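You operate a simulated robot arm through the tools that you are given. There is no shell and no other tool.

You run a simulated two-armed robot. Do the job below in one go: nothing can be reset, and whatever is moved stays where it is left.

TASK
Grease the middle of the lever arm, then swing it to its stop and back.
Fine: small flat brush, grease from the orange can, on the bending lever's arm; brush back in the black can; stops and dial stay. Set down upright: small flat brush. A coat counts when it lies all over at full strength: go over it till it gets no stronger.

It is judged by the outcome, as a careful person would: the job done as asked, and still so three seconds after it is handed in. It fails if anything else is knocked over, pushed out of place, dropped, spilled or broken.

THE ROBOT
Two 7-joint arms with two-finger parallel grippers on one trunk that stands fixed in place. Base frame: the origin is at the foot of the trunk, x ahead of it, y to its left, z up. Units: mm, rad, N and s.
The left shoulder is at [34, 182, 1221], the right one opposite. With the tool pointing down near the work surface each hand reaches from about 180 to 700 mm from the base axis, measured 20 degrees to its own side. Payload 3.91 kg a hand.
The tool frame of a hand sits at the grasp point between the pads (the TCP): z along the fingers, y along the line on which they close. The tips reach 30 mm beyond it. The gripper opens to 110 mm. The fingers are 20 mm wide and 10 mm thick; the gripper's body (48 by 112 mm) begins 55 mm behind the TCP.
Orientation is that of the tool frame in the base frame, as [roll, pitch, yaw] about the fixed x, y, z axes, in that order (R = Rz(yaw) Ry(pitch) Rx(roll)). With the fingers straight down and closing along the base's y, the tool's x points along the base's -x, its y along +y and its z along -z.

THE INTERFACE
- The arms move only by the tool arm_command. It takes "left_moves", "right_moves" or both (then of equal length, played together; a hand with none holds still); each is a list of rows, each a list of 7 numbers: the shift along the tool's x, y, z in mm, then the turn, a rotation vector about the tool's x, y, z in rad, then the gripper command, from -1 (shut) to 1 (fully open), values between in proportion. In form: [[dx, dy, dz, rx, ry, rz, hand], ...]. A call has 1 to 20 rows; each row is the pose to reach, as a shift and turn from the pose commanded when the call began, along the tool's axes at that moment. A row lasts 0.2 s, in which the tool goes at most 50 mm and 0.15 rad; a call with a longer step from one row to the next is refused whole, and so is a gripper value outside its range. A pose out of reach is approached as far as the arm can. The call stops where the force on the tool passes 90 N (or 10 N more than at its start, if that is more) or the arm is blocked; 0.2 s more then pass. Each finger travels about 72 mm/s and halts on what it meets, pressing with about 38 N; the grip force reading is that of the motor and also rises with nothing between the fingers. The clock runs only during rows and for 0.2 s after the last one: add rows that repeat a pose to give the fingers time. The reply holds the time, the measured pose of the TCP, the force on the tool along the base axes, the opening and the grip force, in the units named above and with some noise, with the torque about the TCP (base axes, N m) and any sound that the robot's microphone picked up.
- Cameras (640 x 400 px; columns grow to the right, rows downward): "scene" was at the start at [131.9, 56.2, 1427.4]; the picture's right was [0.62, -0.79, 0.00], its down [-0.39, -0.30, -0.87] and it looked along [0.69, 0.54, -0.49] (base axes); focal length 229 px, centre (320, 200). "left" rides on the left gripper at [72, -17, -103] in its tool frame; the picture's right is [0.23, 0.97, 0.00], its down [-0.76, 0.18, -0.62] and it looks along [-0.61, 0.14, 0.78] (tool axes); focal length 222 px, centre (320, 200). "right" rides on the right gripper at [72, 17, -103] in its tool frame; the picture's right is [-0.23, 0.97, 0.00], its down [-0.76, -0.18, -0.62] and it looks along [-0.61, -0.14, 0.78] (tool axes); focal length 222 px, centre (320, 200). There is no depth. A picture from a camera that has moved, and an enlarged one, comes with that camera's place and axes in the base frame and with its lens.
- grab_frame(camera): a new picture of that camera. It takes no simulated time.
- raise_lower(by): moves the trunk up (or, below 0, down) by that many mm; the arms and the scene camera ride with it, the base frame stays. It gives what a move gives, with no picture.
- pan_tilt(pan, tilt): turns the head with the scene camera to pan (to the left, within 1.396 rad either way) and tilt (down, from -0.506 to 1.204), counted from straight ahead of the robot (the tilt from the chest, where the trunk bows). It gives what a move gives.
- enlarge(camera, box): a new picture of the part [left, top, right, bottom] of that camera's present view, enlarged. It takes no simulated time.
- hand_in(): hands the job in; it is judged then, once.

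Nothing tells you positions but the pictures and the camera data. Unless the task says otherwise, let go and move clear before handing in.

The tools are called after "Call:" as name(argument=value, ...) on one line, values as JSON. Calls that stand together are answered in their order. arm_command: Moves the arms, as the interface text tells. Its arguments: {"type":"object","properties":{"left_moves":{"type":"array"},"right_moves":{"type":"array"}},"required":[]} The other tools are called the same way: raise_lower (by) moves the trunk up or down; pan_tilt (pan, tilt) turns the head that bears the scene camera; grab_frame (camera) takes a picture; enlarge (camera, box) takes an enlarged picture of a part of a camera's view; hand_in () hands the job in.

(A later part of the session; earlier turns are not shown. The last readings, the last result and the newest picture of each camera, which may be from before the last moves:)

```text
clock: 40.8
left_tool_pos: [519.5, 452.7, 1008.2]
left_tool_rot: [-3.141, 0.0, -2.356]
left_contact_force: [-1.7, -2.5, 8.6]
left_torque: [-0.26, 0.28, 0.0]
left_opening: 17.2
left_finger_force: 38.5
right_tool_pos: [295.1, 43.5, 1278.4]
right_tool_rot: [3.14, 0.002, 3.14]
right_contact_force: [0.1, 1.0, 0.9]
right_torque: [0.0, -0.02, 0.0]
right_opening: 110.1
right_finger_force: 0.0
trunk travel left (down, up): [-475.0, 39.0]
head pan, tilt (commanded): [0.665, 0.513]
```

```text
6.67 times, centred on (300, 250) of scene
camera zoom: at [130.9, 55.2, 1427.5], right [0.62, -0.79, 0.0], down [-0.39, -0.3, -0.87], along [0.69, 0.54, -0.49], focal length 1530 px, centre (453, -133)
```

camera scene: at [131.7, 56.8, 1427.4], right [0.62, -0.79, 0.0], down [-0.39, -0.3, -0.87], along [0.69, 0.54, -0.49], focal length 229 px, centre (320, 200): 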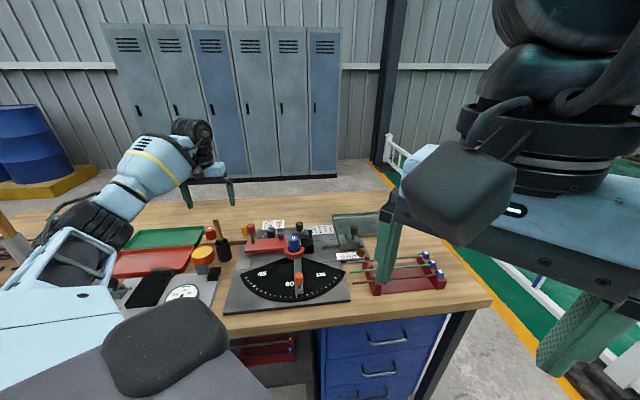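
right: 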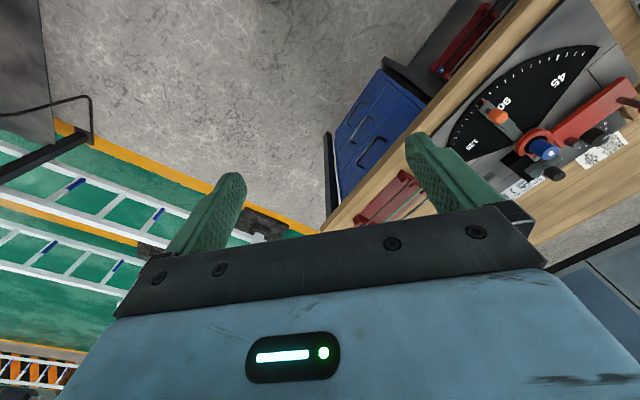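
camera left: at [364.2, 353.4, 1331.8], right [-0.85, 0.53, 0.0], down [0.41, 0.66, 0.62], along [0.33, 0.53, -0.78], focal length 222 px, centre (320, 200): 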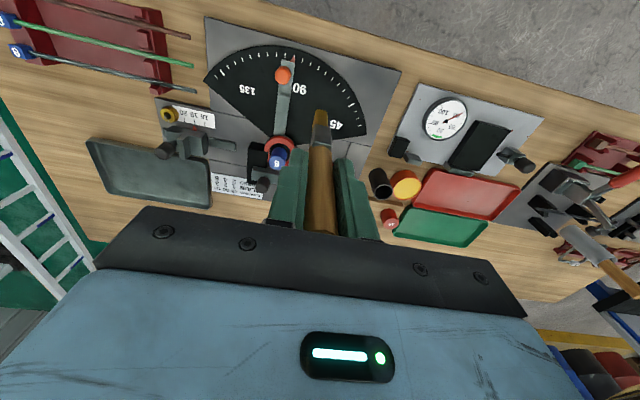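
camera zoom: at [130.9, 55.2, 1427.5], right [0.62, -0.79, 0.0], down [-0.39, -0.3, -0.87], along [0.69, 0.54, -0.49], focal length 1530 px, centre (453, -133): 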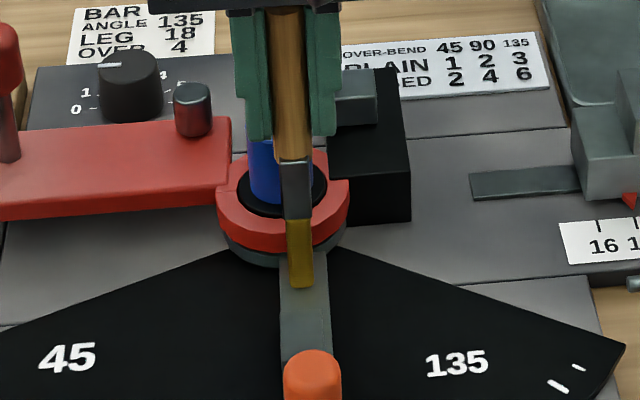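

Call:
arm_command(left_moves=[[0, 0, -15, 0, 0, 0, -1], [10, 20, -45, 0, 0, 0, -1], [30, 40, -75, 0, 0, 0, -1], [50, 55, -105, 0, 0, 0, -1], [70, 57, -135, 0, 0, 0, -1], [90, 57, -160, 0, 0, 0, -1]])

Call:
grab_frame(camera="left")

Call:
enlarge(camera="left", box=[260, 90, 310, 160])

Call:
enlarge(camera="left", box=[275, 110, 295, 140])

Call:
enlarge(camera="scene", box=[290, 245, 310, 270])

```text
clock: 42.2
left_tool_pos: [415.9, 431.6, 1167.1]
left_tool_rot: [-3.141, 0.0, -2.356]
left_contact_force: [-0.1, 0.1, 0.7]
left_torque: [0.01, 0.02, 0.02]
left_opening: 17.2
left_finger_force: 38.1
right_tool_pos: [295.0, 43.5, 1277.0]
right_tool_rot: [-3.141, 0.001, 3.141]
right_contact_force: [0.1, 0.4, -0.3]
right_torque: [0.01, -0.02, -0.01]
right_opening: 110.2
right_finger_force: 0.0
trunk travel left (down, up): [-475.0, 39.0]
head pan, tilt (commanded): [0.665, 0.513]
```

```text
taken
camera left: at [377.5, 368.1, 1270.9], right [-0.85, 0.53, 0.0], down [0.41, 0.66, 0.62], along [0.33, 0.53, -0.78], focal length 222 px, centre (320, 200)
```

left: 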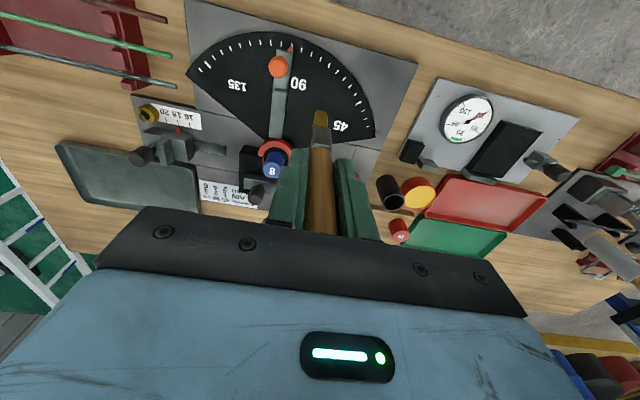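

```text
5.71 times, centred on (285, 125) of left
camera zoom: at [377.5, 368.1, 1270.9], right [-0.85, 0.53, 0.0], down [0.41, 0.66, 0.62], along [0.33, 0.53, -0.78], focal length 1269 px, centre (520, 629)
```

zoom: 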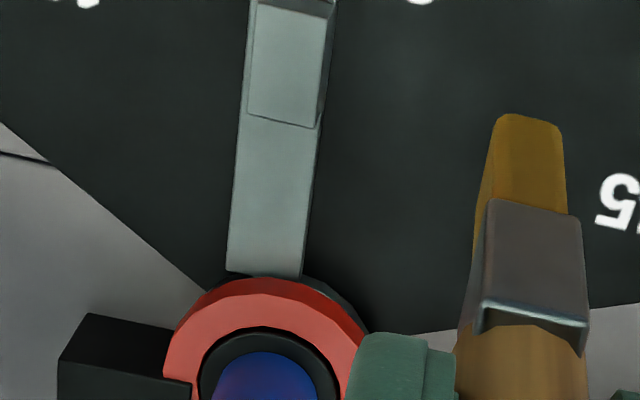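

```text
13.33 times, centred on (285, 125) of left
camera zoom: at [377.5, 368.1, 1270.9], right [-0.85, 0.53, 0.0], down [0.41, 0.66, 0.62], along [0.33, 0.53, -0.78], focal length 2962 px, centre (787, 1200)
```

zoom: 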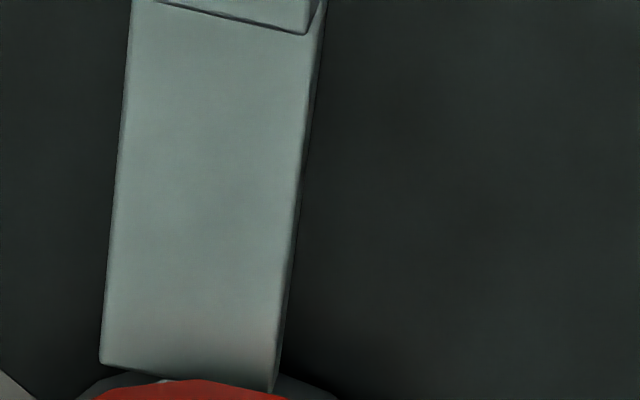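

```text
16.00 times, centred on (300, 258) of scene
camera zoom: at [131.0, 55.7, 1427.5], right [0.62, -0.79, 0.0], down [-0.39, -0.3, -0.87], along [0.69, 0.54, -0.49], focal length 3671 px, centre (640, -720)
```

zoom: 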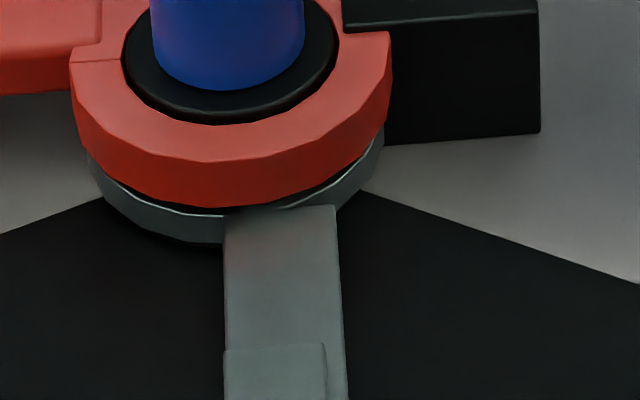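

There's no mark on the flat arm either. I'll check the lever from the right hand's camera for another angle.

Call:
enlarge(camera="right", box=[470, 80, 560, 170])

Call:
enlarge(camera="right", box=[490, 95, 525, 140])

```text
4.44 times, centred on (515, 125) of right
camera zoom: at [222.7, 59.8, 1381.0], right [0.23, 0.97, 0.0], down [0.76, -0.18, 0.62], along [0.61, -0.14, -0.78], focal length 987 px, centre (-547, 533)
```

zoom: 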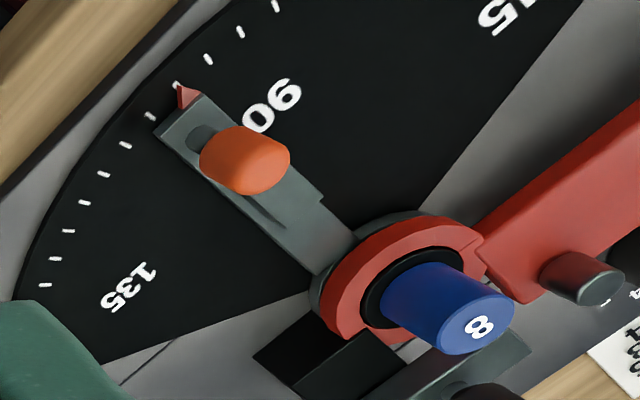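

```text
8.89 times, centred on (508, 118) of right
camera zoom: at [222.7, 59.8, 1381.0], right [0.23, 0.97, 0.0], down [0.76, -0.18, 0.62], along [0.61, -0.14, -0.78], focal length 1974 px, centre (-1347, 933)
```

zoom: 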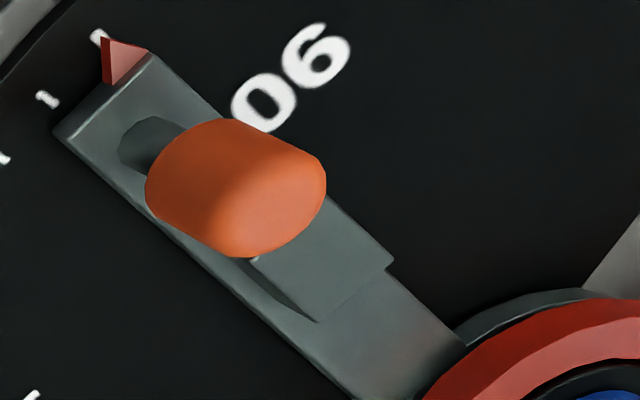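

I'll rotate the brush 90° in the air so its wide side lies across the lever, which is how a flat brush is normally used. That also gives me a side view of the arm.

Call:
arm_command(left_moves=[[0, 0, 0, 0, 0, 0.143, -1], [0, 0, 0, 0, 0, 0.286, -1], [0, 0, 0, 0, 0, 0.428, -1], [0, 0, 0, 0, 0, 0.571, -1], [0, 0, 0, 0, 0, 0.714, -1], [0, 0, 0, 0, 0, 0.857, -1], [0, 0, 0, 0, 0, 1.0, -1], [0, 0, 0, 0, 0, 1.143, -1], [0, 0, 0, 0, 0, 1.286, -1], [0, 0, 0, 0, 0, 1.429, -1], [0, 0, 0, 0, 0, 1.571, -1], [0, 0, 0, 0, 0, 1.571, -1]])

Call:
grab_frame(camera="left")

Call:
grab_frame(camera="scene")

```text
clock: 44.8
left_tool_pos: [377.9, 349.8, 1170.8]
left_tool_rot: [-3.141, 0.002, 2.358]
left_contact_force: [0.1, -0.3, -0.5]
left_torque: [0.02, -0.01, 0.03]
left_opening: 17.2
left_finger_force: 37.7
left hand out of reach, approached as far as the arm can: row 9, 10, 11, 12
right_tool_pos: [296.2, 44.4, 1276.9]
right_tool_rot: [3.141, 0.0, 3.141]
right_contact_force: [0.5, 0.1, 0.1]
right_torque: [0.01, 0.0, 0.0]
right_opening: 110.2
right_finger_force: 0.1
trunk travel left (down, up): [-475.0, 39.0]
head pan, tilt (commanded): [0.665, 0.513]
```

```text
taken
camera left: at [315.2, 388.1, 1273.8], right [0.53, 0.85, 0.0], down [0.66, -0.41, 0.62], along [0.53, -0.33, -0.78], focal length 222 px, centre (320, 200)
```

left: 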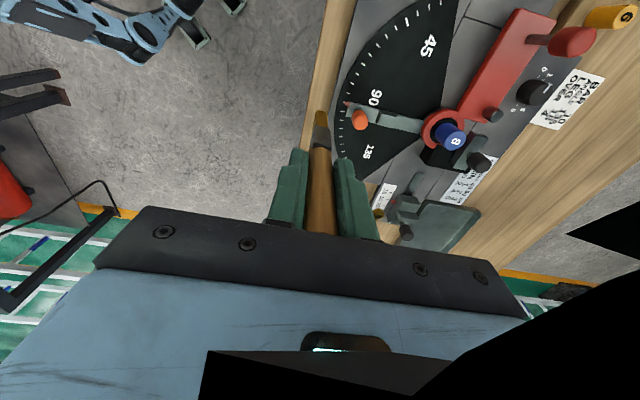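

```text
taken
camera scene: at [131.8, 56.5, 1427.4], right [0.62, -0.79, 0.0], down [-0.39, -0.3, -0.87], along [0.69, 0.54, -0.49], focal length 229 px, centre (320, 200)
```

scene: 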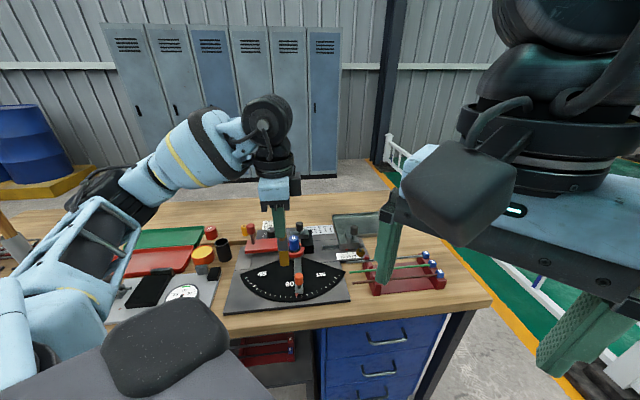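

Call:
enlarge(camera="left", box=[335, 70, 475, 190])

Call:
enlarge(camera="left", box=[345, 95, 435, 150])

```text
3.33 times, centred on (405, 130) of left
camera zoom: at [315.2, 388.1, 1273.8], right [0.53, 0.85, 0.0], down [0.66, -0.41, 0.62], along [0.53, -0.33, -0.78], focal length 740 px, centre (37, 433)
```

zoom: 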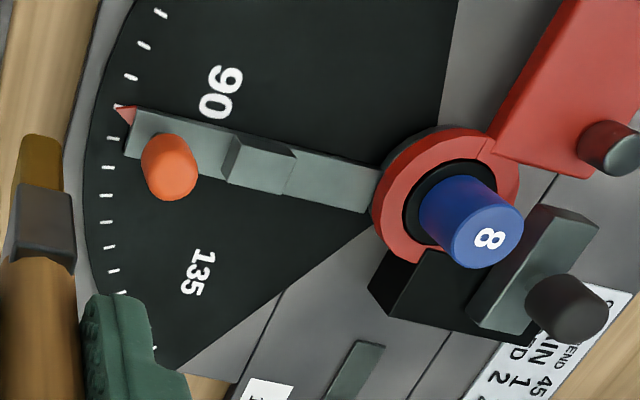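

```text
7.11 times, centred on (390, 122) of left
camera zoom: at [315.2, 388.1, 1273.8], right [0.53, 0.85, 0.0], down [0.66, -0.41, 0.62], along [0.53, -0.33, -0.78], focal length 1580 px, centre (-178, 751)
```

zoom: 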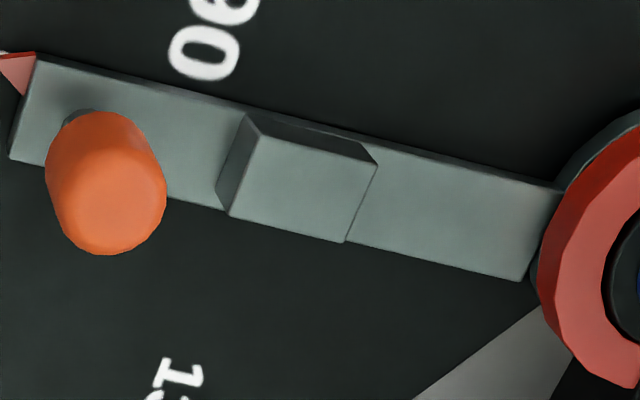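

From the side, the arm shows a flat stretch, a tall block and the knob, with no coat anywhere. The first dip was very short, so I'll rotate back and reload with a longer dwell.

Call:
arm_command(left_moves=[[0, 0, 0, 0, 0, -0.143, -1], [0, 0, 0, 0, 0, -0.286, -1], [0, 0, 0, 0, 0, -0.428, -1], [0, 0, 0, 0, 0, -0.571, -1], [0, 0, 0, 0, 0, -0.714, -1], [0, 0, 0, 0, 0, -0.857, -1], [0, 0, 0, 0, 0, -1.0, -1], [0, 0, 0, 0, 0, -1.143, -1], [0, 0, 0, 0, 0, -1.286, -1], [0, 0, 0, 0, 0, -1.429, -1], [0, 0, 0, 0, 0, -1.571, -1], [0, 0, 0, 0, 0, -1.571, -1]])

Call:
enlarge(camera="left", box=[270, 80, 370, 180])

Call:
enlarge(camera="scene", box=[220, 150, 340, 310])

```text
clock: 47.4
left_tool_pos: [379.3, 354.1, 1170.6]
left_tool_rot: [3.141, 0.0, -2.352]
left_contact_force: [0.2, 0.6, -0.1]
left_torque: [0.02, 0.01, 0.0]
left_opening: 17.2
left_finger_force: 38.0
right_tool_pos: [295.9, 44.1, 1277.4]
right_tool_rot: [3.141, 0.0, -3.142]
right_contact_force: [-0.1, 0.2, -0.3]
right_torque: [0.02, 0.0, 0.01]
right_opening: 110.0
right_finger_force: 0.0
trunk travel left (down, up): [-475.0, 39.0]
head pan, tilt (commanded): [0.665, 0.513]
```

```text
4.00 times, centred on (320, 130) of left
camera zoom: at [340.9, 290.4, 1273.5], right [-0.85, 0.53, 0.0], down [0.41, 0.67, 0.62], along [0.33, 0.53, -0.78], focal length 888 px, centre (320, 480)
```

zoom: 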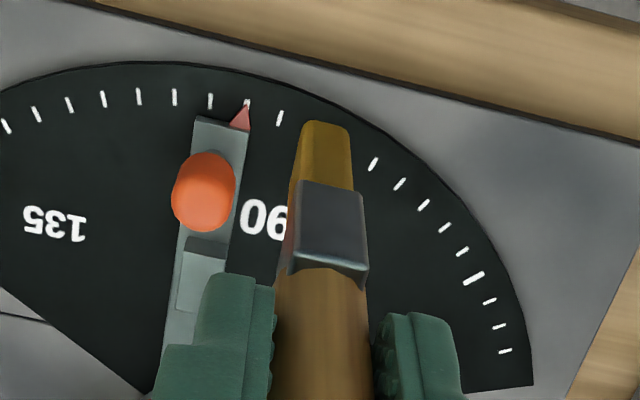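

```text
2.50 times, centred on (280, 230) of scene
camera zoom: at [131.9, 56.2, 1427.4], right [0.62, -0.79, 0.0], down [-0.39, -0.3, -0.87], along [0.69, 0.54, -0.49], focal length 574 px, centre (420, 125)
```

zoom: 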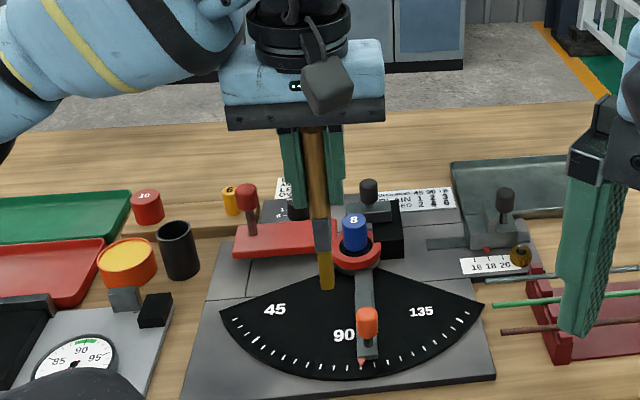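

Call:
arm_command(left_moves=[[-25, 29, 6, 0, 0, 0, -1], [-50, 58, 12, 0, 0, 0, -1], [-75, 87, 18, 0, 0, 0, -1], [-100, 116, 24, 0, 0, 0, -1], [-125, 145, 30, 0, 0, 0, -1], [-150, 174, 36, 0, 0, 0, -1], [-175, 203, 46, 0, 0, 0, -1], [-200, 232, 56, 0, 0, 0, -1], [-225, 261, 66, 0, 0, 0, -1], [-248, 288.7, 80, 0, 0, 0, -1], [-248, 288.7, 110, 0, 0, 0, -1], [-248, 288.7, 130, 0, 0, 0, -1], [-248, 288.7, 130, 0, 0, 0, -1]])

Call:
enlarge(camera="left", box=[270, 80, 370, 180])

Call:
enlarge(camera="scene", box=[160, 190, 240, 270])

```text
clock: 50.2
left_tool_pos: [352.8, 730.8, 1040.2]
left_tool_rot: [3.141, -0.001, -2.356]
left_contact_force: [-0.1, -0.8, -1.0]
left_torque: [0.0, 0.01, 0.01]
left_opening: 17.4
left_finger_force: 38.1
right_tool_pos: [294.8, 43.8, 1277.4]
right_tool_rot: [-3.142, 0.0, 3.141]
right_contact_force: [-0.2, 0.5, -0.8]
right_torque: [0.02, -0.01, -0.01]
right_opening: 110.0
right_finger_force: 0.0
trunk travel left (down, up): [-475.0, 39.0]
head pan, tilt (commanded): [0.665, 0.513]
```

```text
4.00 times, centred on (320, 130) of left
camera zoom: at [314.9, 667.4, 1143.3], right [-0.85, 0.53, 0.0], down [0.41, 0.66, 0.62], along [0.33, 0.53, -0.78], focal length 888 px, centre (320, 480)
```

zoom: 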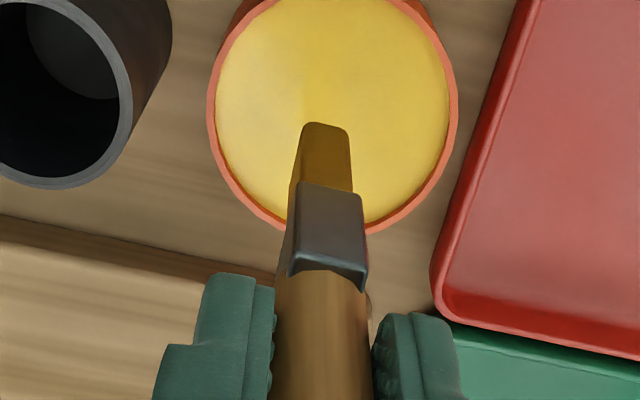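

```text
5.00 times, centred on (200, 230) of scene
camera zoom: at [131.8, 56.0, 1427.4], right [0.62, -0.79, 0.0], down [-0.39, -0.3, -0.87], along [0.69, 0.54, -0.49], focal length 1147 px, centre (920, 50)
```

zoom: 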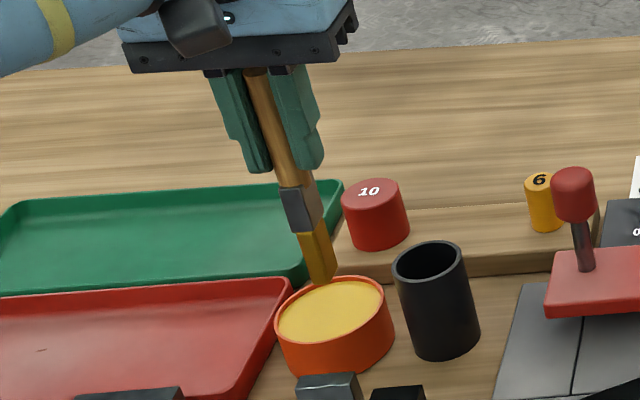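

Call:
arm_command(left_moves=[[2, 0, 10, 0, 0, 0, -1], [2, 0, 18, 0, 0, 0, -1], [2, 0, 23, 0, 0, 0, -1], [2, 0, 26, 0, 0, 0, -1], [2, 0, 28, 0, 0, 0, -1], [2, 0, 28, 0, 0, 0, -1]])

Call:
enlarge(camera="left", box=[270, 80, 370, 180])

Call:
enlarge(camera="scene", box=[180, 210, 230, 270])

```text
clock: 51.6
left_tool_pos: [349.8, 731.2, 1013.8]
left_tool_rot: [3.141, 0.0, -2.355]
left_contact_force: [0.0, 0.7, -1.3]
left_torque: [0.0, -0.01, -0.03]
left_opening: 17.2
left_finger_force: 38.0
right_tool_pos: [295.2, 43.8, 1276.7]
right_tool_rot: [-3.141, 0.0, -3.141]
right_contact_force: [0.0, 0.0, 0.0]
right_torque: [0.0, -0.01, 0.02]
right_opening: 110.0
right_finger_force: 0.0
trunk travel left (down, up): [-475.0, 39.0]
head pan, tilt (commanded): [0.665, 0.513]
```

```text
4.00 times, centred on (320, 130) of left
camera zoom: at [310.3, 668.2, 1116.5], right [-0.85, 0.53, 0.0], down [0.41, 0.66, 0.62], along [0.33, 0.53, -0.78], focal length 888 px, centre (320, 480)
```

zoom: 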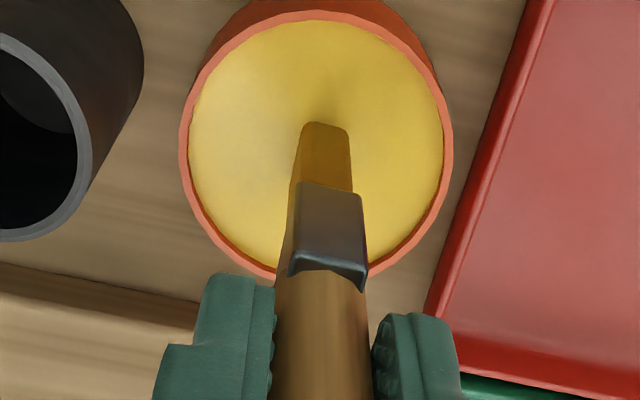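

```text
6.67 times, centred on (205, 240) of scene
camera zoom: at [132.0, 56.2, 1427.4], right [0.62, -0.79, 0.0], down [-0.39, -0.3, -0.87], along [0.69, 0.54, -0.49], focal length 1530 px, centre (1087, -67)
```

zoom: 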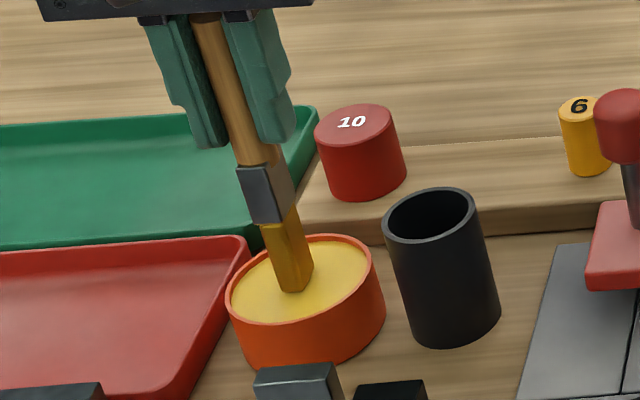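

Call:
arm_command(left_moves=[[0, 0, 1.5, 0, 0, 0, -1], [0, 0, 3, 0, 0, 0, -1], [0, 0, 4.5, 0, 0, 0, -1], [0, 0, 4.5, 0, 0, 0, -1]])

```text
clock: 52.6
left_tool_pos: [347.7, 732.4, 1011.3]
left_tool_rot: [-3.142, 0.009, -2.354]
left_contact_force: [0.5, 1.5, 22.4]
left_torque: [0.23, 0.01, -0.02]
left_opening: 17.4
left_finger_force: 38.1
right_tool_pos: [293.8, 42.5, 1277.8]
right_tool_rot: [3.141, 0.003, 3.141]
right_contact_force: [-0.7, 0.5, -0.2]
right_torque: [0.01, 0.0, -0.06]
right_opening: 110.2
right_finger_force: 0.0
trunk travel left (down, up): [-475.0, 39.0]
head pan, tilt (commanded): [0.665, 0.513]
```

Call:
arm_command(left_moves=[[0, 0, 1.5, 0, 0, 0, -1], [5, 0, 1.5, 0, 0, 0, -1], [5, 5, 1.5, 0, 0, 0, -1], [0, 5, 1.5, 0, 0, 0, -1], [-5, 5, 1.5, 0, 0, 0, -1], [-5, 0, 1.5, 0, 0, 0, -1], [-5, -5, 1.5, 0, 0, 0, -1], [0, -5, 1.5, 0, 0, 0, -1], [5, -5, 1.5, 0, 0, 0, -1], [5, 0, 1.5, 0, 0, 0, -1], [0, 0, 1.5, 0, 0, 0, -1], [0, 0, -15, 0, 0, 0, -1], [0, 0, -45, 0, 0, 0, -1], [0, 0, -85, 0, 0, 0, -1]])

Call:
enlarge(camera="left", box=[270, 80, 370, 180])

Call:
enlarge(camera="scene", box=[170, 170, 240, 270])

```text
clock: 55.6
left_tool_pos: [350.3, 732.3, 1089.9]
left_tool_rot: [3.138, -0.001, -2.359]
left_contact_force: [-0.6, 0.3, 0.1]
left_torque: [-0.02, -0.02, -0.04]
left_opening: 17.1
left_finger_force: 37.9
right_tool_pos: [295.8, 44.5, 1276.7]
right_tool_rot: [3.141, -0.002, 3.14]
right_contact_force: [-0.2, 0.5, -0.8]
right_torque: [0.0, 0.01, -0.03]
right_opening: 110.4
right_finger_force: 0.0
trunk travel left (down, up): [-475.0, 39.0]
head pan, tilt (commanded): [0.665, 0.513]
```

```text
4.00 times, centred on (320, 130) of left
camera zoom: at [311.7, 668.7, 1194.1], right [-0.85, 0.53, 0.0], down [0.41, 0.67, 0.62], along [0.33, 0.53, -0.78], focal length 888 px, centre (320, 480)
```

zoom: 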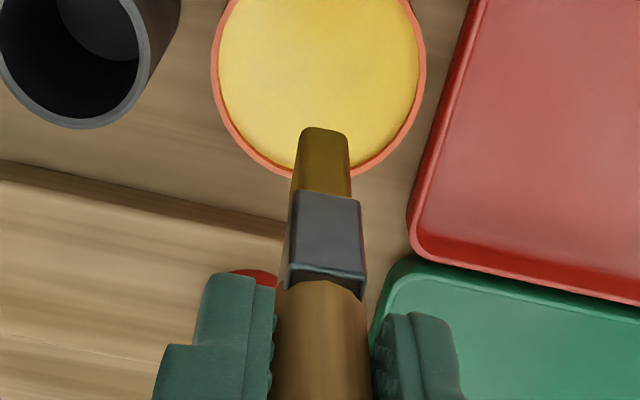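

```text
4.00 times, centred on (205, 220) of scene
camera zoom: at [132.4, 56.7, 1427.2], right [0.62, -0.79, 0.0], down [-0.39, -0.3, -0.87], along [0.69, 0.54, -0.49], focal length 918 px, centre (780, 120)
```

zoom: 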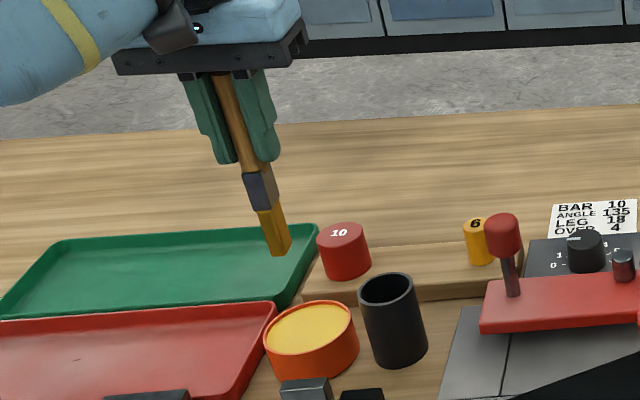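

The brush has slipped about 7 mm up in the grip, so the tip is now about 117 mm below the TCP and I need to press more gently. I'll go back over the lever with the reloaded brush.

Call:
arm_command(left_moves=[[16, -40, 0, 0, 0, 0, -1], [32, -80, 0, 0, 0, 0, -1], [48, -120, 0, 0, 0, 0, -1], [64, -160, 0, 0, 0, 0, -1], [80, -200, 0, 0, 0, 0, -1], [96, -240, 0, 0, 0, 0, -1], [112, -280, 0, 0, 0, 0, -1], [128, -315.8, 0, 0, 0, 0, -1], [128, -315.8, 30, 0, 0, 0, -1], [128, -315.8, 50, 0, 0, 0, -1], [128, -315.8, 58, 0, 0, 0, -1]])

Call:
enlarge(camera="left", box=[270, 60, 370, 180])

Call:
enlarge(camera="scene", box=[270, 220, 330, 290])

```text
clock: 58.0
left_tool_pos: [483.6, 417.8, 1032.9]
left_tool_rot: [3.141, 0.0, -2.356]
left_contact_force: [0.2, 0.8, 0.1]
left_torque: [-0.01, 0.04, 0.01]
left_opening: 17.3
left_finger_force: 37.7
right_tool_pos: [294.9, 43.1, 1277.4]
right_tool_rot: [-3.141, 0.0, 3.141]
right_contact_force: [0.4, 0.1, 0.2]
right_torque: [0.02, 0.0, 0.04]
right_opening: 109.9
right_finger_force: 0.1
trunk travel left (down, up): [-475.0, 39.0]
head pan, tilt (commanded): [0.665, 0.513]
```

```text
3.33 times, centred on (320, 120) of left
camera zoom: at [443.9, 354.5, 1136.7], right [-0.85, 0.53, 0.0], down [0.41, 0.66, 0.62], along [0.33, 0.53, -0.78], focal length 740 px, centre (320, 467)
```

zoom: 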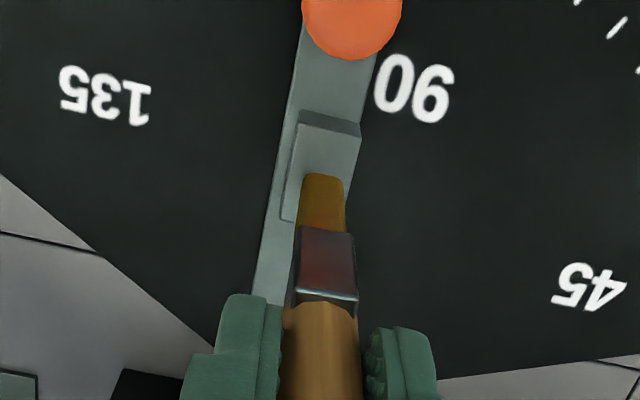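

```text
5.71 times, centred on (300, 255) of scene
camera zoom: at [131.9, 56.4, 1427.4], right [0.62, -0.79, 0.0], down [-0.39, -0.3, -0.87], along [0.69, 0.54, -0.49], focal length 1311 px, centre (434, -114)
```

zoom: 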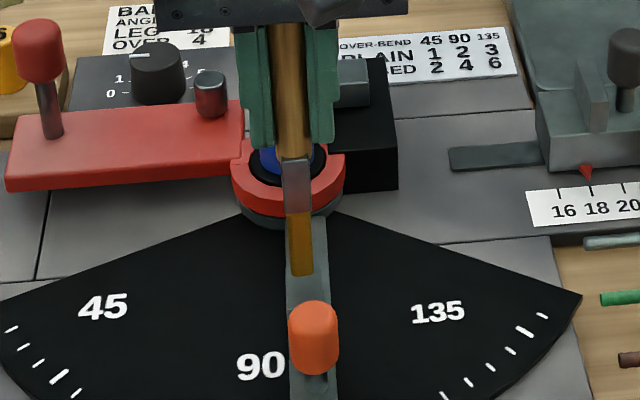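

Call:
arm_command(left_moves=[[0, 0, 4, 0, 0, 0, -1], [0, 0, 8, 0, 0, 0, -1], [0, 0, 10, 0, 0, 0, -1], [0, 0, 12, 0, 0, 0, -1], [0, 0, 13, 0, 0, 0, -1], [0, 0, 13, 0, 0, 0, -1]])

Call:
enlarge(camera="left", box=[270, 60, 370, 180])

```text
clock: 59.4
left_tool_pos: [481.0, 417.5, 1022.6]
left_tool_rot: [-3.142, 0.0, -2.356]
left_contact_force: [0.2, 0.1, -0.2]
left_torque: [0.02, -0.03, 0.01]
left_opening: 17.0
left_finger_force: 37.9
right_tool_pos: [296.1, 43.4, 1276.7]
right_tool_rot: [-3.141, -0.001, 3.141]
right_contact_force: [0.2, -1.4, -0.1]
right_torque: [-0.01, 0.02, 0.0]
right_opening: 110.4
right_finger_force: 0.0
trunk travel left (down, up): [-475.0, 39.0]
head pan, tilt (commanded): [0.665, 0.513]
```

```text
3.33 times, centred on (320, 120) of left
camera zoom: at [443.2, 354.4, 1124.5], right [-0.85, 0.53, 0.0], down [0.41, 0.66, 0.62], along [0.33, 0.53, -0.78], focal length 740 px, centre (320, 467)
```

zoom: 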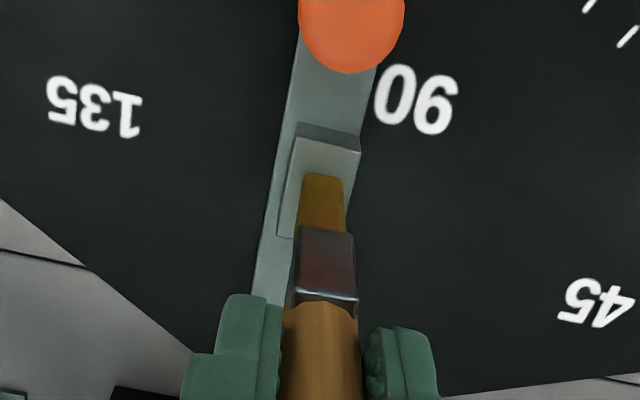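

Call:
arm_command(left_moves=[[0, 0, 1, 0, 0, 0, -1], [0, 0, 2, 0, 0, 0, -1], [0, 0, 3, 0, 0, 0, -1], [0, 0, 3, 0, 0, 0, -1]])

Call:
enlarge(camera="left", box=[290, 80, 350, 150])

```text
clock: 60.4
left_tool_pos: [480.5, 418.4, 1021.1]
left_tool_rot: [-3.139, 0.003, -2.355]
left_contact_force: [0.8, 2.1, 16.2]
left_torque: [0.24, -0.21, -0.01]
left_opening: 17.3
left_finger_force: 37.5
right_tool_pos: [294.5, 43.1, 1278.7]
right_tool_rot: [-3.141, 0.0, 3.141]
right_contact_force: [0.4, 1.3, -0.1]
right_torque: [-0.01, -0.01, -0.03]
right_opening: 109.9
right_finger_force: 0.1
trunk travel left (down, up): [-475.0, 39.0]
head pan, tilt (commanded): [0.665, 0.513]
```

```text
5.71 times, centred on (320, 115) of left
camera zoom: at [442.1, 354.3, 1124.0], right [-0.85, 0.53, 0.0], down [0.41, 0.66, 0.63], along [0.33, 0.53, -0.78], focal length 1269 px, centre (320, 686)
```

zoom: 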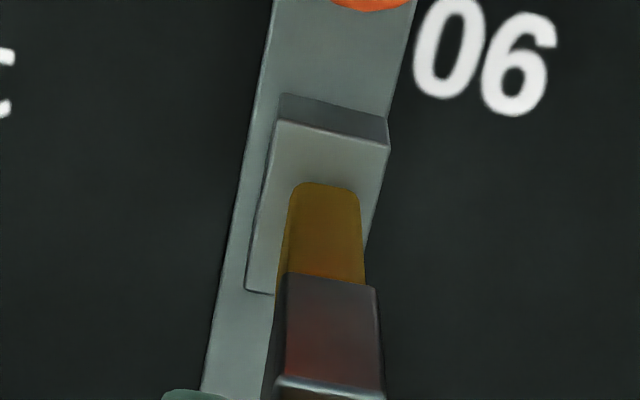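

Call:
arm_command(left_moves=[[0, 0, -2, 0, 0, 0, -1], [5, 0, -2, 0, 0, 0, -1], [10, 0, -2, 0, 0, 0, -1], [5, 0, -2, 0, 0, 0, -1], [0, 0, -2, 0, 0, 0, -1], [-5, 0, -2, 0, 0, 0, -1], [-10, 0, -2, 0, 0, 0, -1], [-5, 0, -2, 0, 0, 0, -1], [0, 0, -2, 0, 0, 0, -1], [5, 0, -2, 0, 0, 0, -1], [10, 0, -2, 0, 0, 0, -1], [5, 0, -2, 0, 0, 0, -1], [0, 0, -2, 0, 0, 0, -1], [-5, 0, -2, 0, 0, 0, -1], [-12, 0, -2, 0, 0, 0, -1]])

Call:
enlarge(camera="left", box=[290, 60, 350, 150])

Call:
enlarge(camera="scene", box=[285, 240, 315, 280])

```text
clock: 63.6
left_tool_pos: [487.6, 426.7, 1020.4]
left_tool_rot: [-3.14, 0.001, -2.355]
left_contact_force: [-4.0, -3.8, 12.6]
left_torque: [-0.41, 0.37, 0.01]
left_opening: 17.4
left_finger_force: 37.8
right_tool_pos: [293.8, 43.1, 1277.3]
right_tool_rot: [3.138, 0.001, -3.14]
right_contact_force: [-0.5, -0.5, -0.5]
right_torque: [0.01, 0.01, -0.01]
right_opening: 110.1
right_finger_force: 0.1
trunk travel left (down, up): [-475.0, 39.0]
head pan, tilt (commanded): [0.665, 0.513]
```

```text
4.44 times, centred on (320, 105) of left
camera zoom: at [450.1, 363.1, 1124.0], right [-0.85, 0.53, 0.0], down [0.41, 0.66, 0.62], along [0.33, 0.53, -0.78], focal length 987 px, centre (320, 622)
```

zoom: 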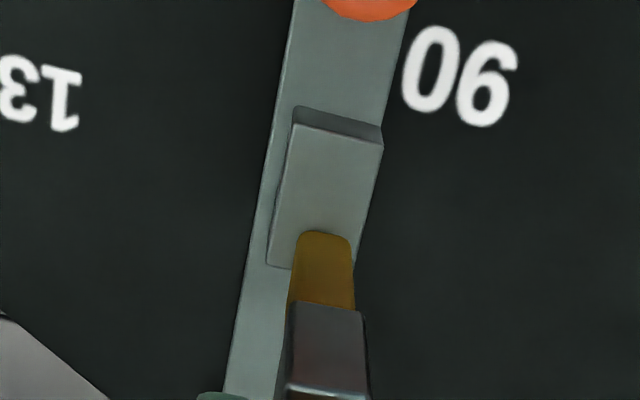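

```text
10.00 times, centred on (300, 260) of scene
camera zoom: at [130.3, 54.8, 1427.6], right [0.62, -0.79, 0.0], down [-0.39, -0.3, -0.87], along [0.69, 0.54, -0.49], focal length 2294 px, centre (520, -400)
```

zoom: 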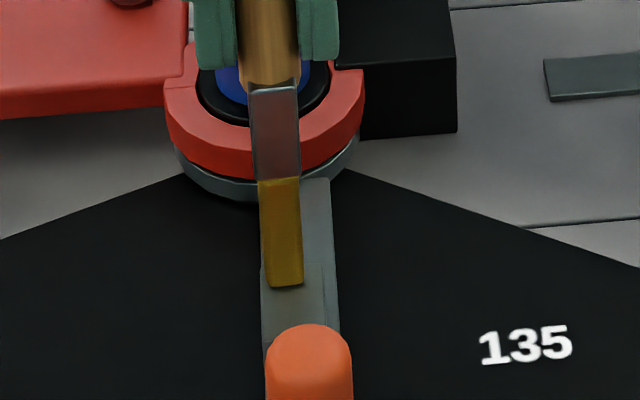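

The red plate with the red knob must be the bending lever. The grey arm with the orange knob and block is the angle stop set at 90, and that explains why nothing took there; it still reads 90. I'll lift off and move over the middle of the red lever arm.

Call:
arm_command(left_moves=[[0, 0, -15, 0, 0, 0, -1], [0, 0, -45, 0, 0, 0, -1], [-10, 5, -75, 0, 0, 0, -1], [-35, 30, -85, 0, 0, 0, -1], [-65, 55, -85, 0, 0, 0, -1], [-90, 80, -85, 0, 0, 0, -1], [-105, 90, -85, 0, 0, 0, -1], [-105, 90, -85, 0, 0, 0, -1]])

Call:
grab_frame(camera="left")

Call:
enlarge(camera="left", box=[220, 40, 400, 200])

Call:
enlarge(camera="scene", box=[220, 190, 340, 310])

```text
clock: 65.4
left_tool_pos: [500.3, 568.4, 1106.8]
left_tool_rot: [3.14, 0.001, -2.356]
left_contact_force: [0.1, 0.2, -1.2]
left_torque: [0.02, 0.05, 0.0]
left_opening: 17.1
left_finger_force: 38.1
right_tool_pos: [296.0, 43.3, 1277.1]
right_tool_rot: [-3.14, 0.001, 3.141]
right_contact_force: [-0.4, -0.9, 0.8]
right_torque: [-0.01, -0.01, 0.0]
right_opening: 109.6
right_finger_force: 0.0
trunk travel left (down, up): [-475.0, 39.0]
head pan, tilt (commanded): [0.665, 0.513]
```

```text
taken
camera left: at [462.1, 503.9, 1210.1], right [-0.85, 0.53, 0.0], down [0.41, 0.66, 0.62], along [0.33, 0.53, -0.78], focal length 222 px, centre (320, 200)
```

left: 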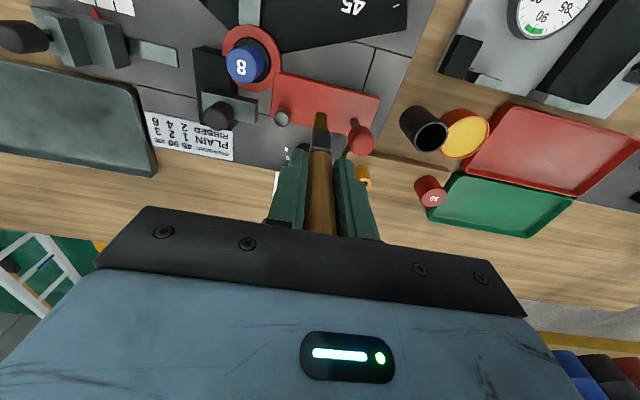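

```text
2.50 times, centred on (310, 120) of left
camera zoom: at [462.1, 503.9, 1210.1], right [-0.85, 0.53, 0.0], down [0.41, 0.66, 0.62], along [0.33, 0.53, -0.78], focal length 555 px, centre (345, 400)
```

zoom: 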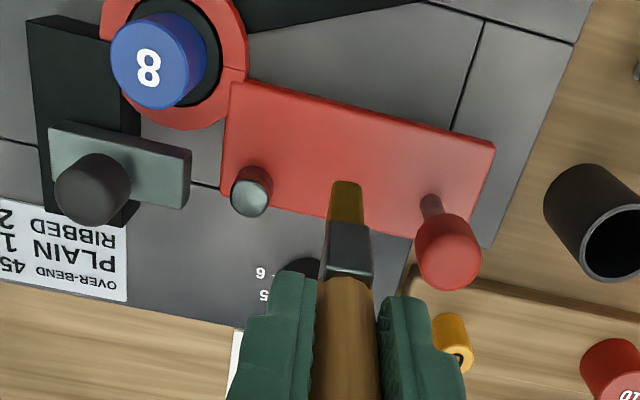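

```text
3.33 times, centred on (280, 250) of scene
camera zoom: at [131.9, 56.2, 1427.4], right [0.62, -0.79, 0.0], down [-0.39, -0.3, -0.87], along [0.69, 0.54, -0.49], focal length 765 px, centre (453, 33)
```

zoom: 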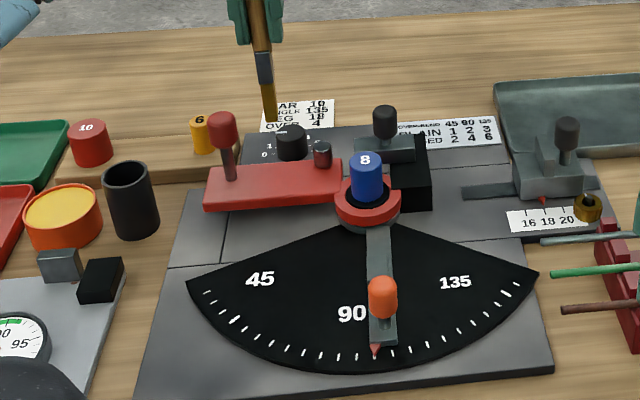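

The red lever plate runs from about 26 to 165 mm along bench-left and is about 50 mm wide, and the knob stands at l≈142, d≈38. I'll lower gently toward the plate's middle at l≈95, d≈30.

Call:
arm_command(left_moves=[[-14, 8, 20, 0, 0, 0, -1], [-14, 8, 45, 0, 0, 0, -1], [-14, 8, 65, 0, 0, 0, -1], [-14, 8, 72, 0, 0, 0, -1], [-14, 8, 76, 0, 0, 0, -1], [-14, 8, 78, 0, 0, 0, -1]])

Call:
enlarge(camera="left", box=[230, 40, 400, 200])

Call:
enlarge(camera="scene", box=[240, 210, 310, 270])

```text
clock: 66.8
left_tool_pos: [506.8, 580.6, 1028.1]
left_tool_rot: [-3.141, 0.0, -2.357]
left_contact_force: [-1.0, 0.6, -0.4]
left_torque: [0.04, 0.0, -0.02]
left_opening: 17.1
left_finger_force: 38.0
right_tool_pos: [296.1, 44.5, 1276.8]
right_tool_rot: [3.141, 0.0, 3.14]
right_contact_force: [0.3, 0.7, -0.4]
right_torque: [0.0, 0.03, -0.02]
right_opening: 110.1
right_finger_force: 0.1
trunk travel left (down, up): [-475.0, 39.0]
head pan, tilt (commanded): [0.665, 0.513]
```

```text
2.50 times, centred on (315, 120) of left
camera zoom: at [467.6, 517.7, 1130.8], right [-0.85, 0.53, 0.0], down [0.41, 0.66, 0.62], along [0.33, 0.53, -0.78], focal length 555 px, centre (332, 400)
```

zoom: 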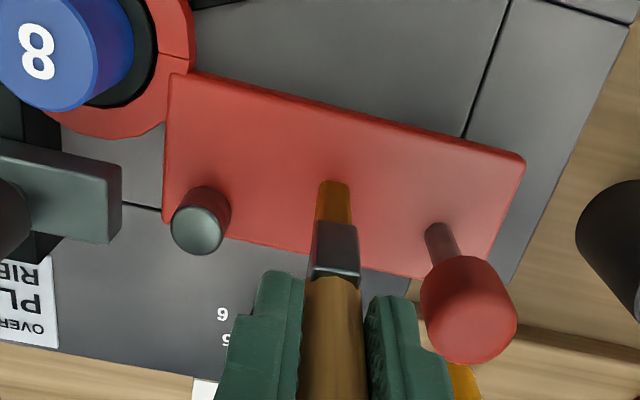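

```text
6.67 times, centred on (275, 240) of scene
camera zoom: at [132.0, 56.3, 1427.4], right [0.62, -0.79, 0.0], down [-0.39, -0.3, -0.87], along [0.69, 0.54, -0.49], focal length 1530 px, centre (620, -67)
```

zoom: 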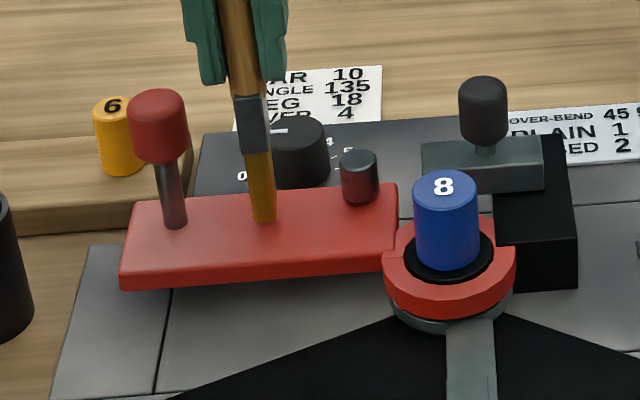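

Call:
arm_command(left_moves=[[0, 0, 2, 0, 0, 0, -1], [0, 0, 4, 0, 0, 0, -1], [0, 0, 6, 0, 0, 0, -1], [0, 0, 7, 0, 0, 0, -1]])

Call:
enlarge(camera="scene", box=[240, 210, 310, 270])

```text
clock: 67.8
left_tool_pos: [503.8, 580.6, 1021.4]
left_tool_rot: [-3.14, 0.004, -2.354]
left_contact_force: [0.9, 1.6, 5.1]
left_torque: [0.29, -0.13, 0.01]
left_opening: 17.3
left_finger_force: 37.9
right_tool_pos: [294.8, 44.4, 1277.4]
right_tool_rot: [-3.141, 0.002, 3.142]
right_contact_force: [0.0, 0.2, -0.3]
right_torque: [0.04, -0.01, -0.01]
right_opening: 109.9
right_finger_force: 0.1
trunk travel left (down, up): [-475.0, 39.0]
head pan, tilt (commanded): [0.665, 0.513]
```

```text
6.67 times, centred on (275, 240) of scene
camera zoom: at [131.5, 56.0, 1427.5], right [0.62, -0.79, 0.0], down [-0.39, -0.3, -0.87], along [0.69, 0.54, -0.49], focal length 1530 px, centre (620, -67)
```

zoom: 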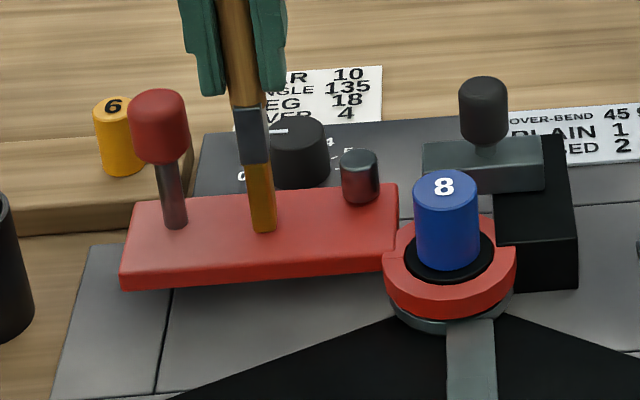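

Call:
arm_command(left_moves=[[0, -5, 0, 0, 0, 0, -1], [0, -10, 0, 0, 0, 0, -1], [0, -15, 0, 0, 0, 0, -1], [0, -10, 0, 0, 0, 0, -1], [0, -5, 0, 0, 0, 0, -1], [0, 0, 0, 0, 0, 0, -1], [0, 5, 0, 0, 0, 0, -1], [0, 10, 0, 0, 0, 0, -1]])

Call:
enlarge(camera="scene", box=[240, 210, 310, 270])

Call:
enlarge(camera="left", box=[270, 60, 370, 160])

```text
clock: 69.6
left_tool_pos: [496.7, 584.1, 1021.3]
left_tool_rot: [-3.141, 0.003, -2.357]
left_contact_force: [1.9, -2.9, 8.9]
left_torque: [-0.23, -0.34, -0.02]
left_opening: 17.2
left_finger_force: 38.1
right_tool_pos: [295.9, 42.9, 1277.6]
right_tool_rot: [3.139, 0.0, -3.141]
right_contact_force: [0.7, 0.5, 0.5]
right_torque: [0.0, 0.01, 0.04]
right_opening: 109.9
right_finger_force: 0.1
trunk travel left (down, up): [-475.0, 39.0]
head pan, tilt (commanded): [0.665, 0.513]
```

```text
6.67 times, centred on (275, 240) of scene
camera zoom: at [131.4, 55.0, 1427.5], right [0.62, -0.79, 0.0], down [-0.39, -0.3, -0.87], along [0.69, 0.54, -0.49], focal length 1530 px, centre (620, -67)
```

zoom: 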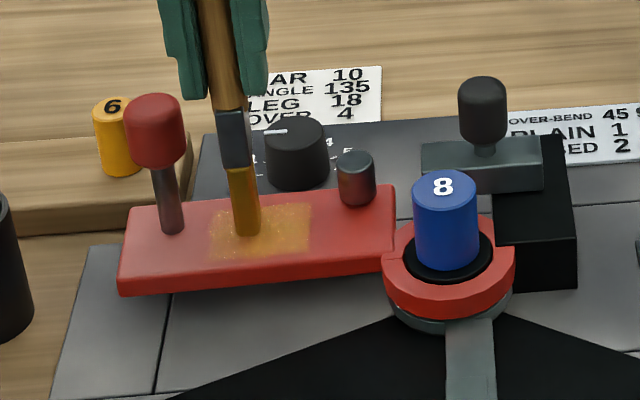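

```text
4.00 times, centred on (320, 110) of left
camera zoom: at [458.8, 522.1, 1125.1], right [-0.85, 0.53, 0.0], down [0.41, 0.66, 0.62], along [0.33, 0.53, -0.78], focal length 888 px, centre (320, 560)
```

zoom: 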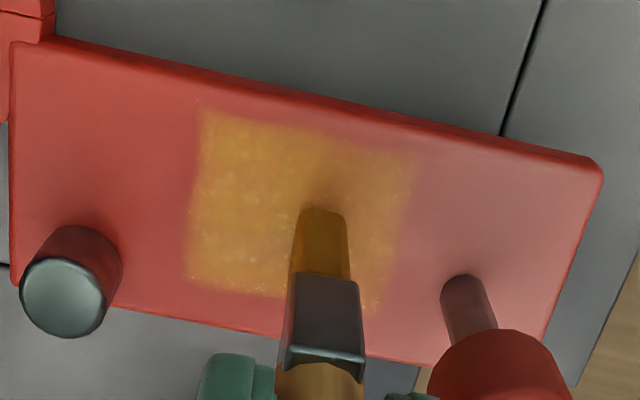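

Grease is now showing as a rectangle in the middle of the red lever, so this is the right surface. The patch spans about l = 70–121 and d = 6–45, and I'll cover it in lanes along the lever, lifting between lanes.

Call:
arm_command(left_moves=[[0, 0, -8, 0, 0, 0, -1], [-9, 9, -8, 0, 0, 0, -1], [-9, 9, 0, 0, 0, 0, -1], [-9, 2, 0, 0, 0, 0, -1], [-9, -6, 0, 0, 0, 0, -1], [-9, -14, 0, 0, 0, 0, -1], [-9, -22, 0, 0, 0, 0, -1], [-9, -30, 0, 0, 0, 0, -1], [-9, -22, 0, 0, 0, 0, -1], [-9, -14, 0, 0, 0, 0, -1], [-9, -6, 0, 0, 0, 0, -1], [-9, 2, 0, 0, 0, 0, -1], [-9, 9, 0, 0, 0, 0, -1], [-9, 9, -8, 0, 0, 0, -1], [0, 9, -8, 0, 0, 0, -1], [0, 9, 0, 0, 0, 0, -1], [0, 0, 0, 0, 0, 0, -1], [0, -10, 0, 0, 0, 0, -1], [0, -20, 0, 0, 0, 0, -1], [0, -30, 0, 0, 0, 0, -1]])

Call:
enlarge(camera="scene", box=[240, 210, 310, 270])

Call:
enlarge(camera="left", box=[270, 60, 390, 160])

```text
clock: 73.8
left_tool_pos: [516.7, 564.9, 1023.1]
left_tool_rot: [-3.139, 0.003, -2.355]
left_contact_force: [-2.4, 4.6, 16.6]
left_torque: [0.55, 0.23, 0.02]
left_opening: 17.4
left_finger_force: 38.1
right_tool_pos: [294.0, 42.8, 1277.8]
right_tool_rot: [3.14, 0.002, -3.141]
right_contact_force: [-0.4, -0.6, 0.2]
right_torque: [0.02, -0.01, -0.01]
right_opening: 110.0
right_finger_force: 0.0
trunk travel left (down, up): [-475.0, 39.0]
head pan, tilt (commanded): [0.665, 0.513]
```

```text
6.67 times, centred on (275, 240) of scene
camera zoom: at [130.2, 55.1, 1427.8], right [0.62, -0.79, 0.0], down [-0.39, -0.3, -0.87], along [0.69, 0.54, -0.49], focal length 1530 px, centre (620, -67)
```

zoom: 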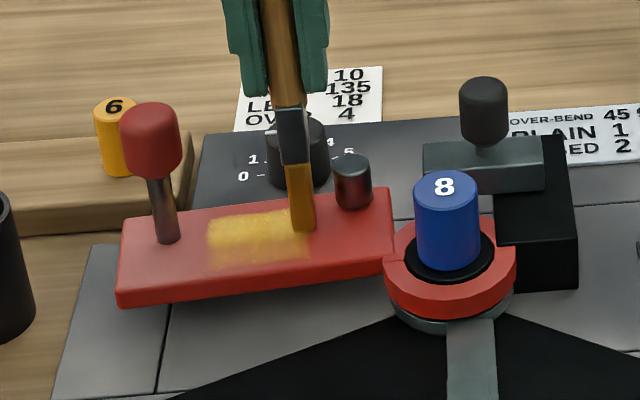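

```text
4.00 times, centred on (330, 110) of left
camera zoom: at [478.4, 501.7, 1124.7], right [-0.85, 0.53, 0.0], down [0.41, 0.66, 0.63], along [0.33, 0.53, -0.78], focal length 888 px, centre (280, 560)
```

zoom: 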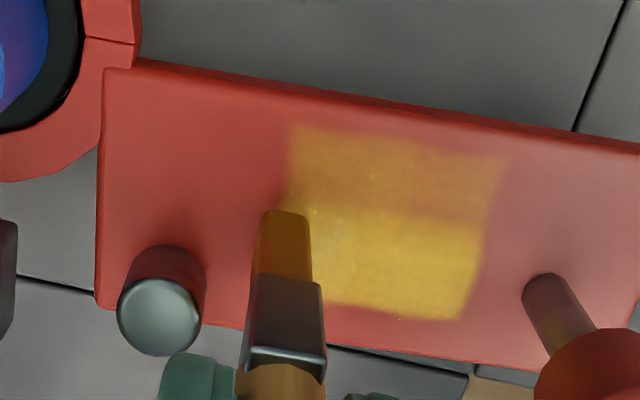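

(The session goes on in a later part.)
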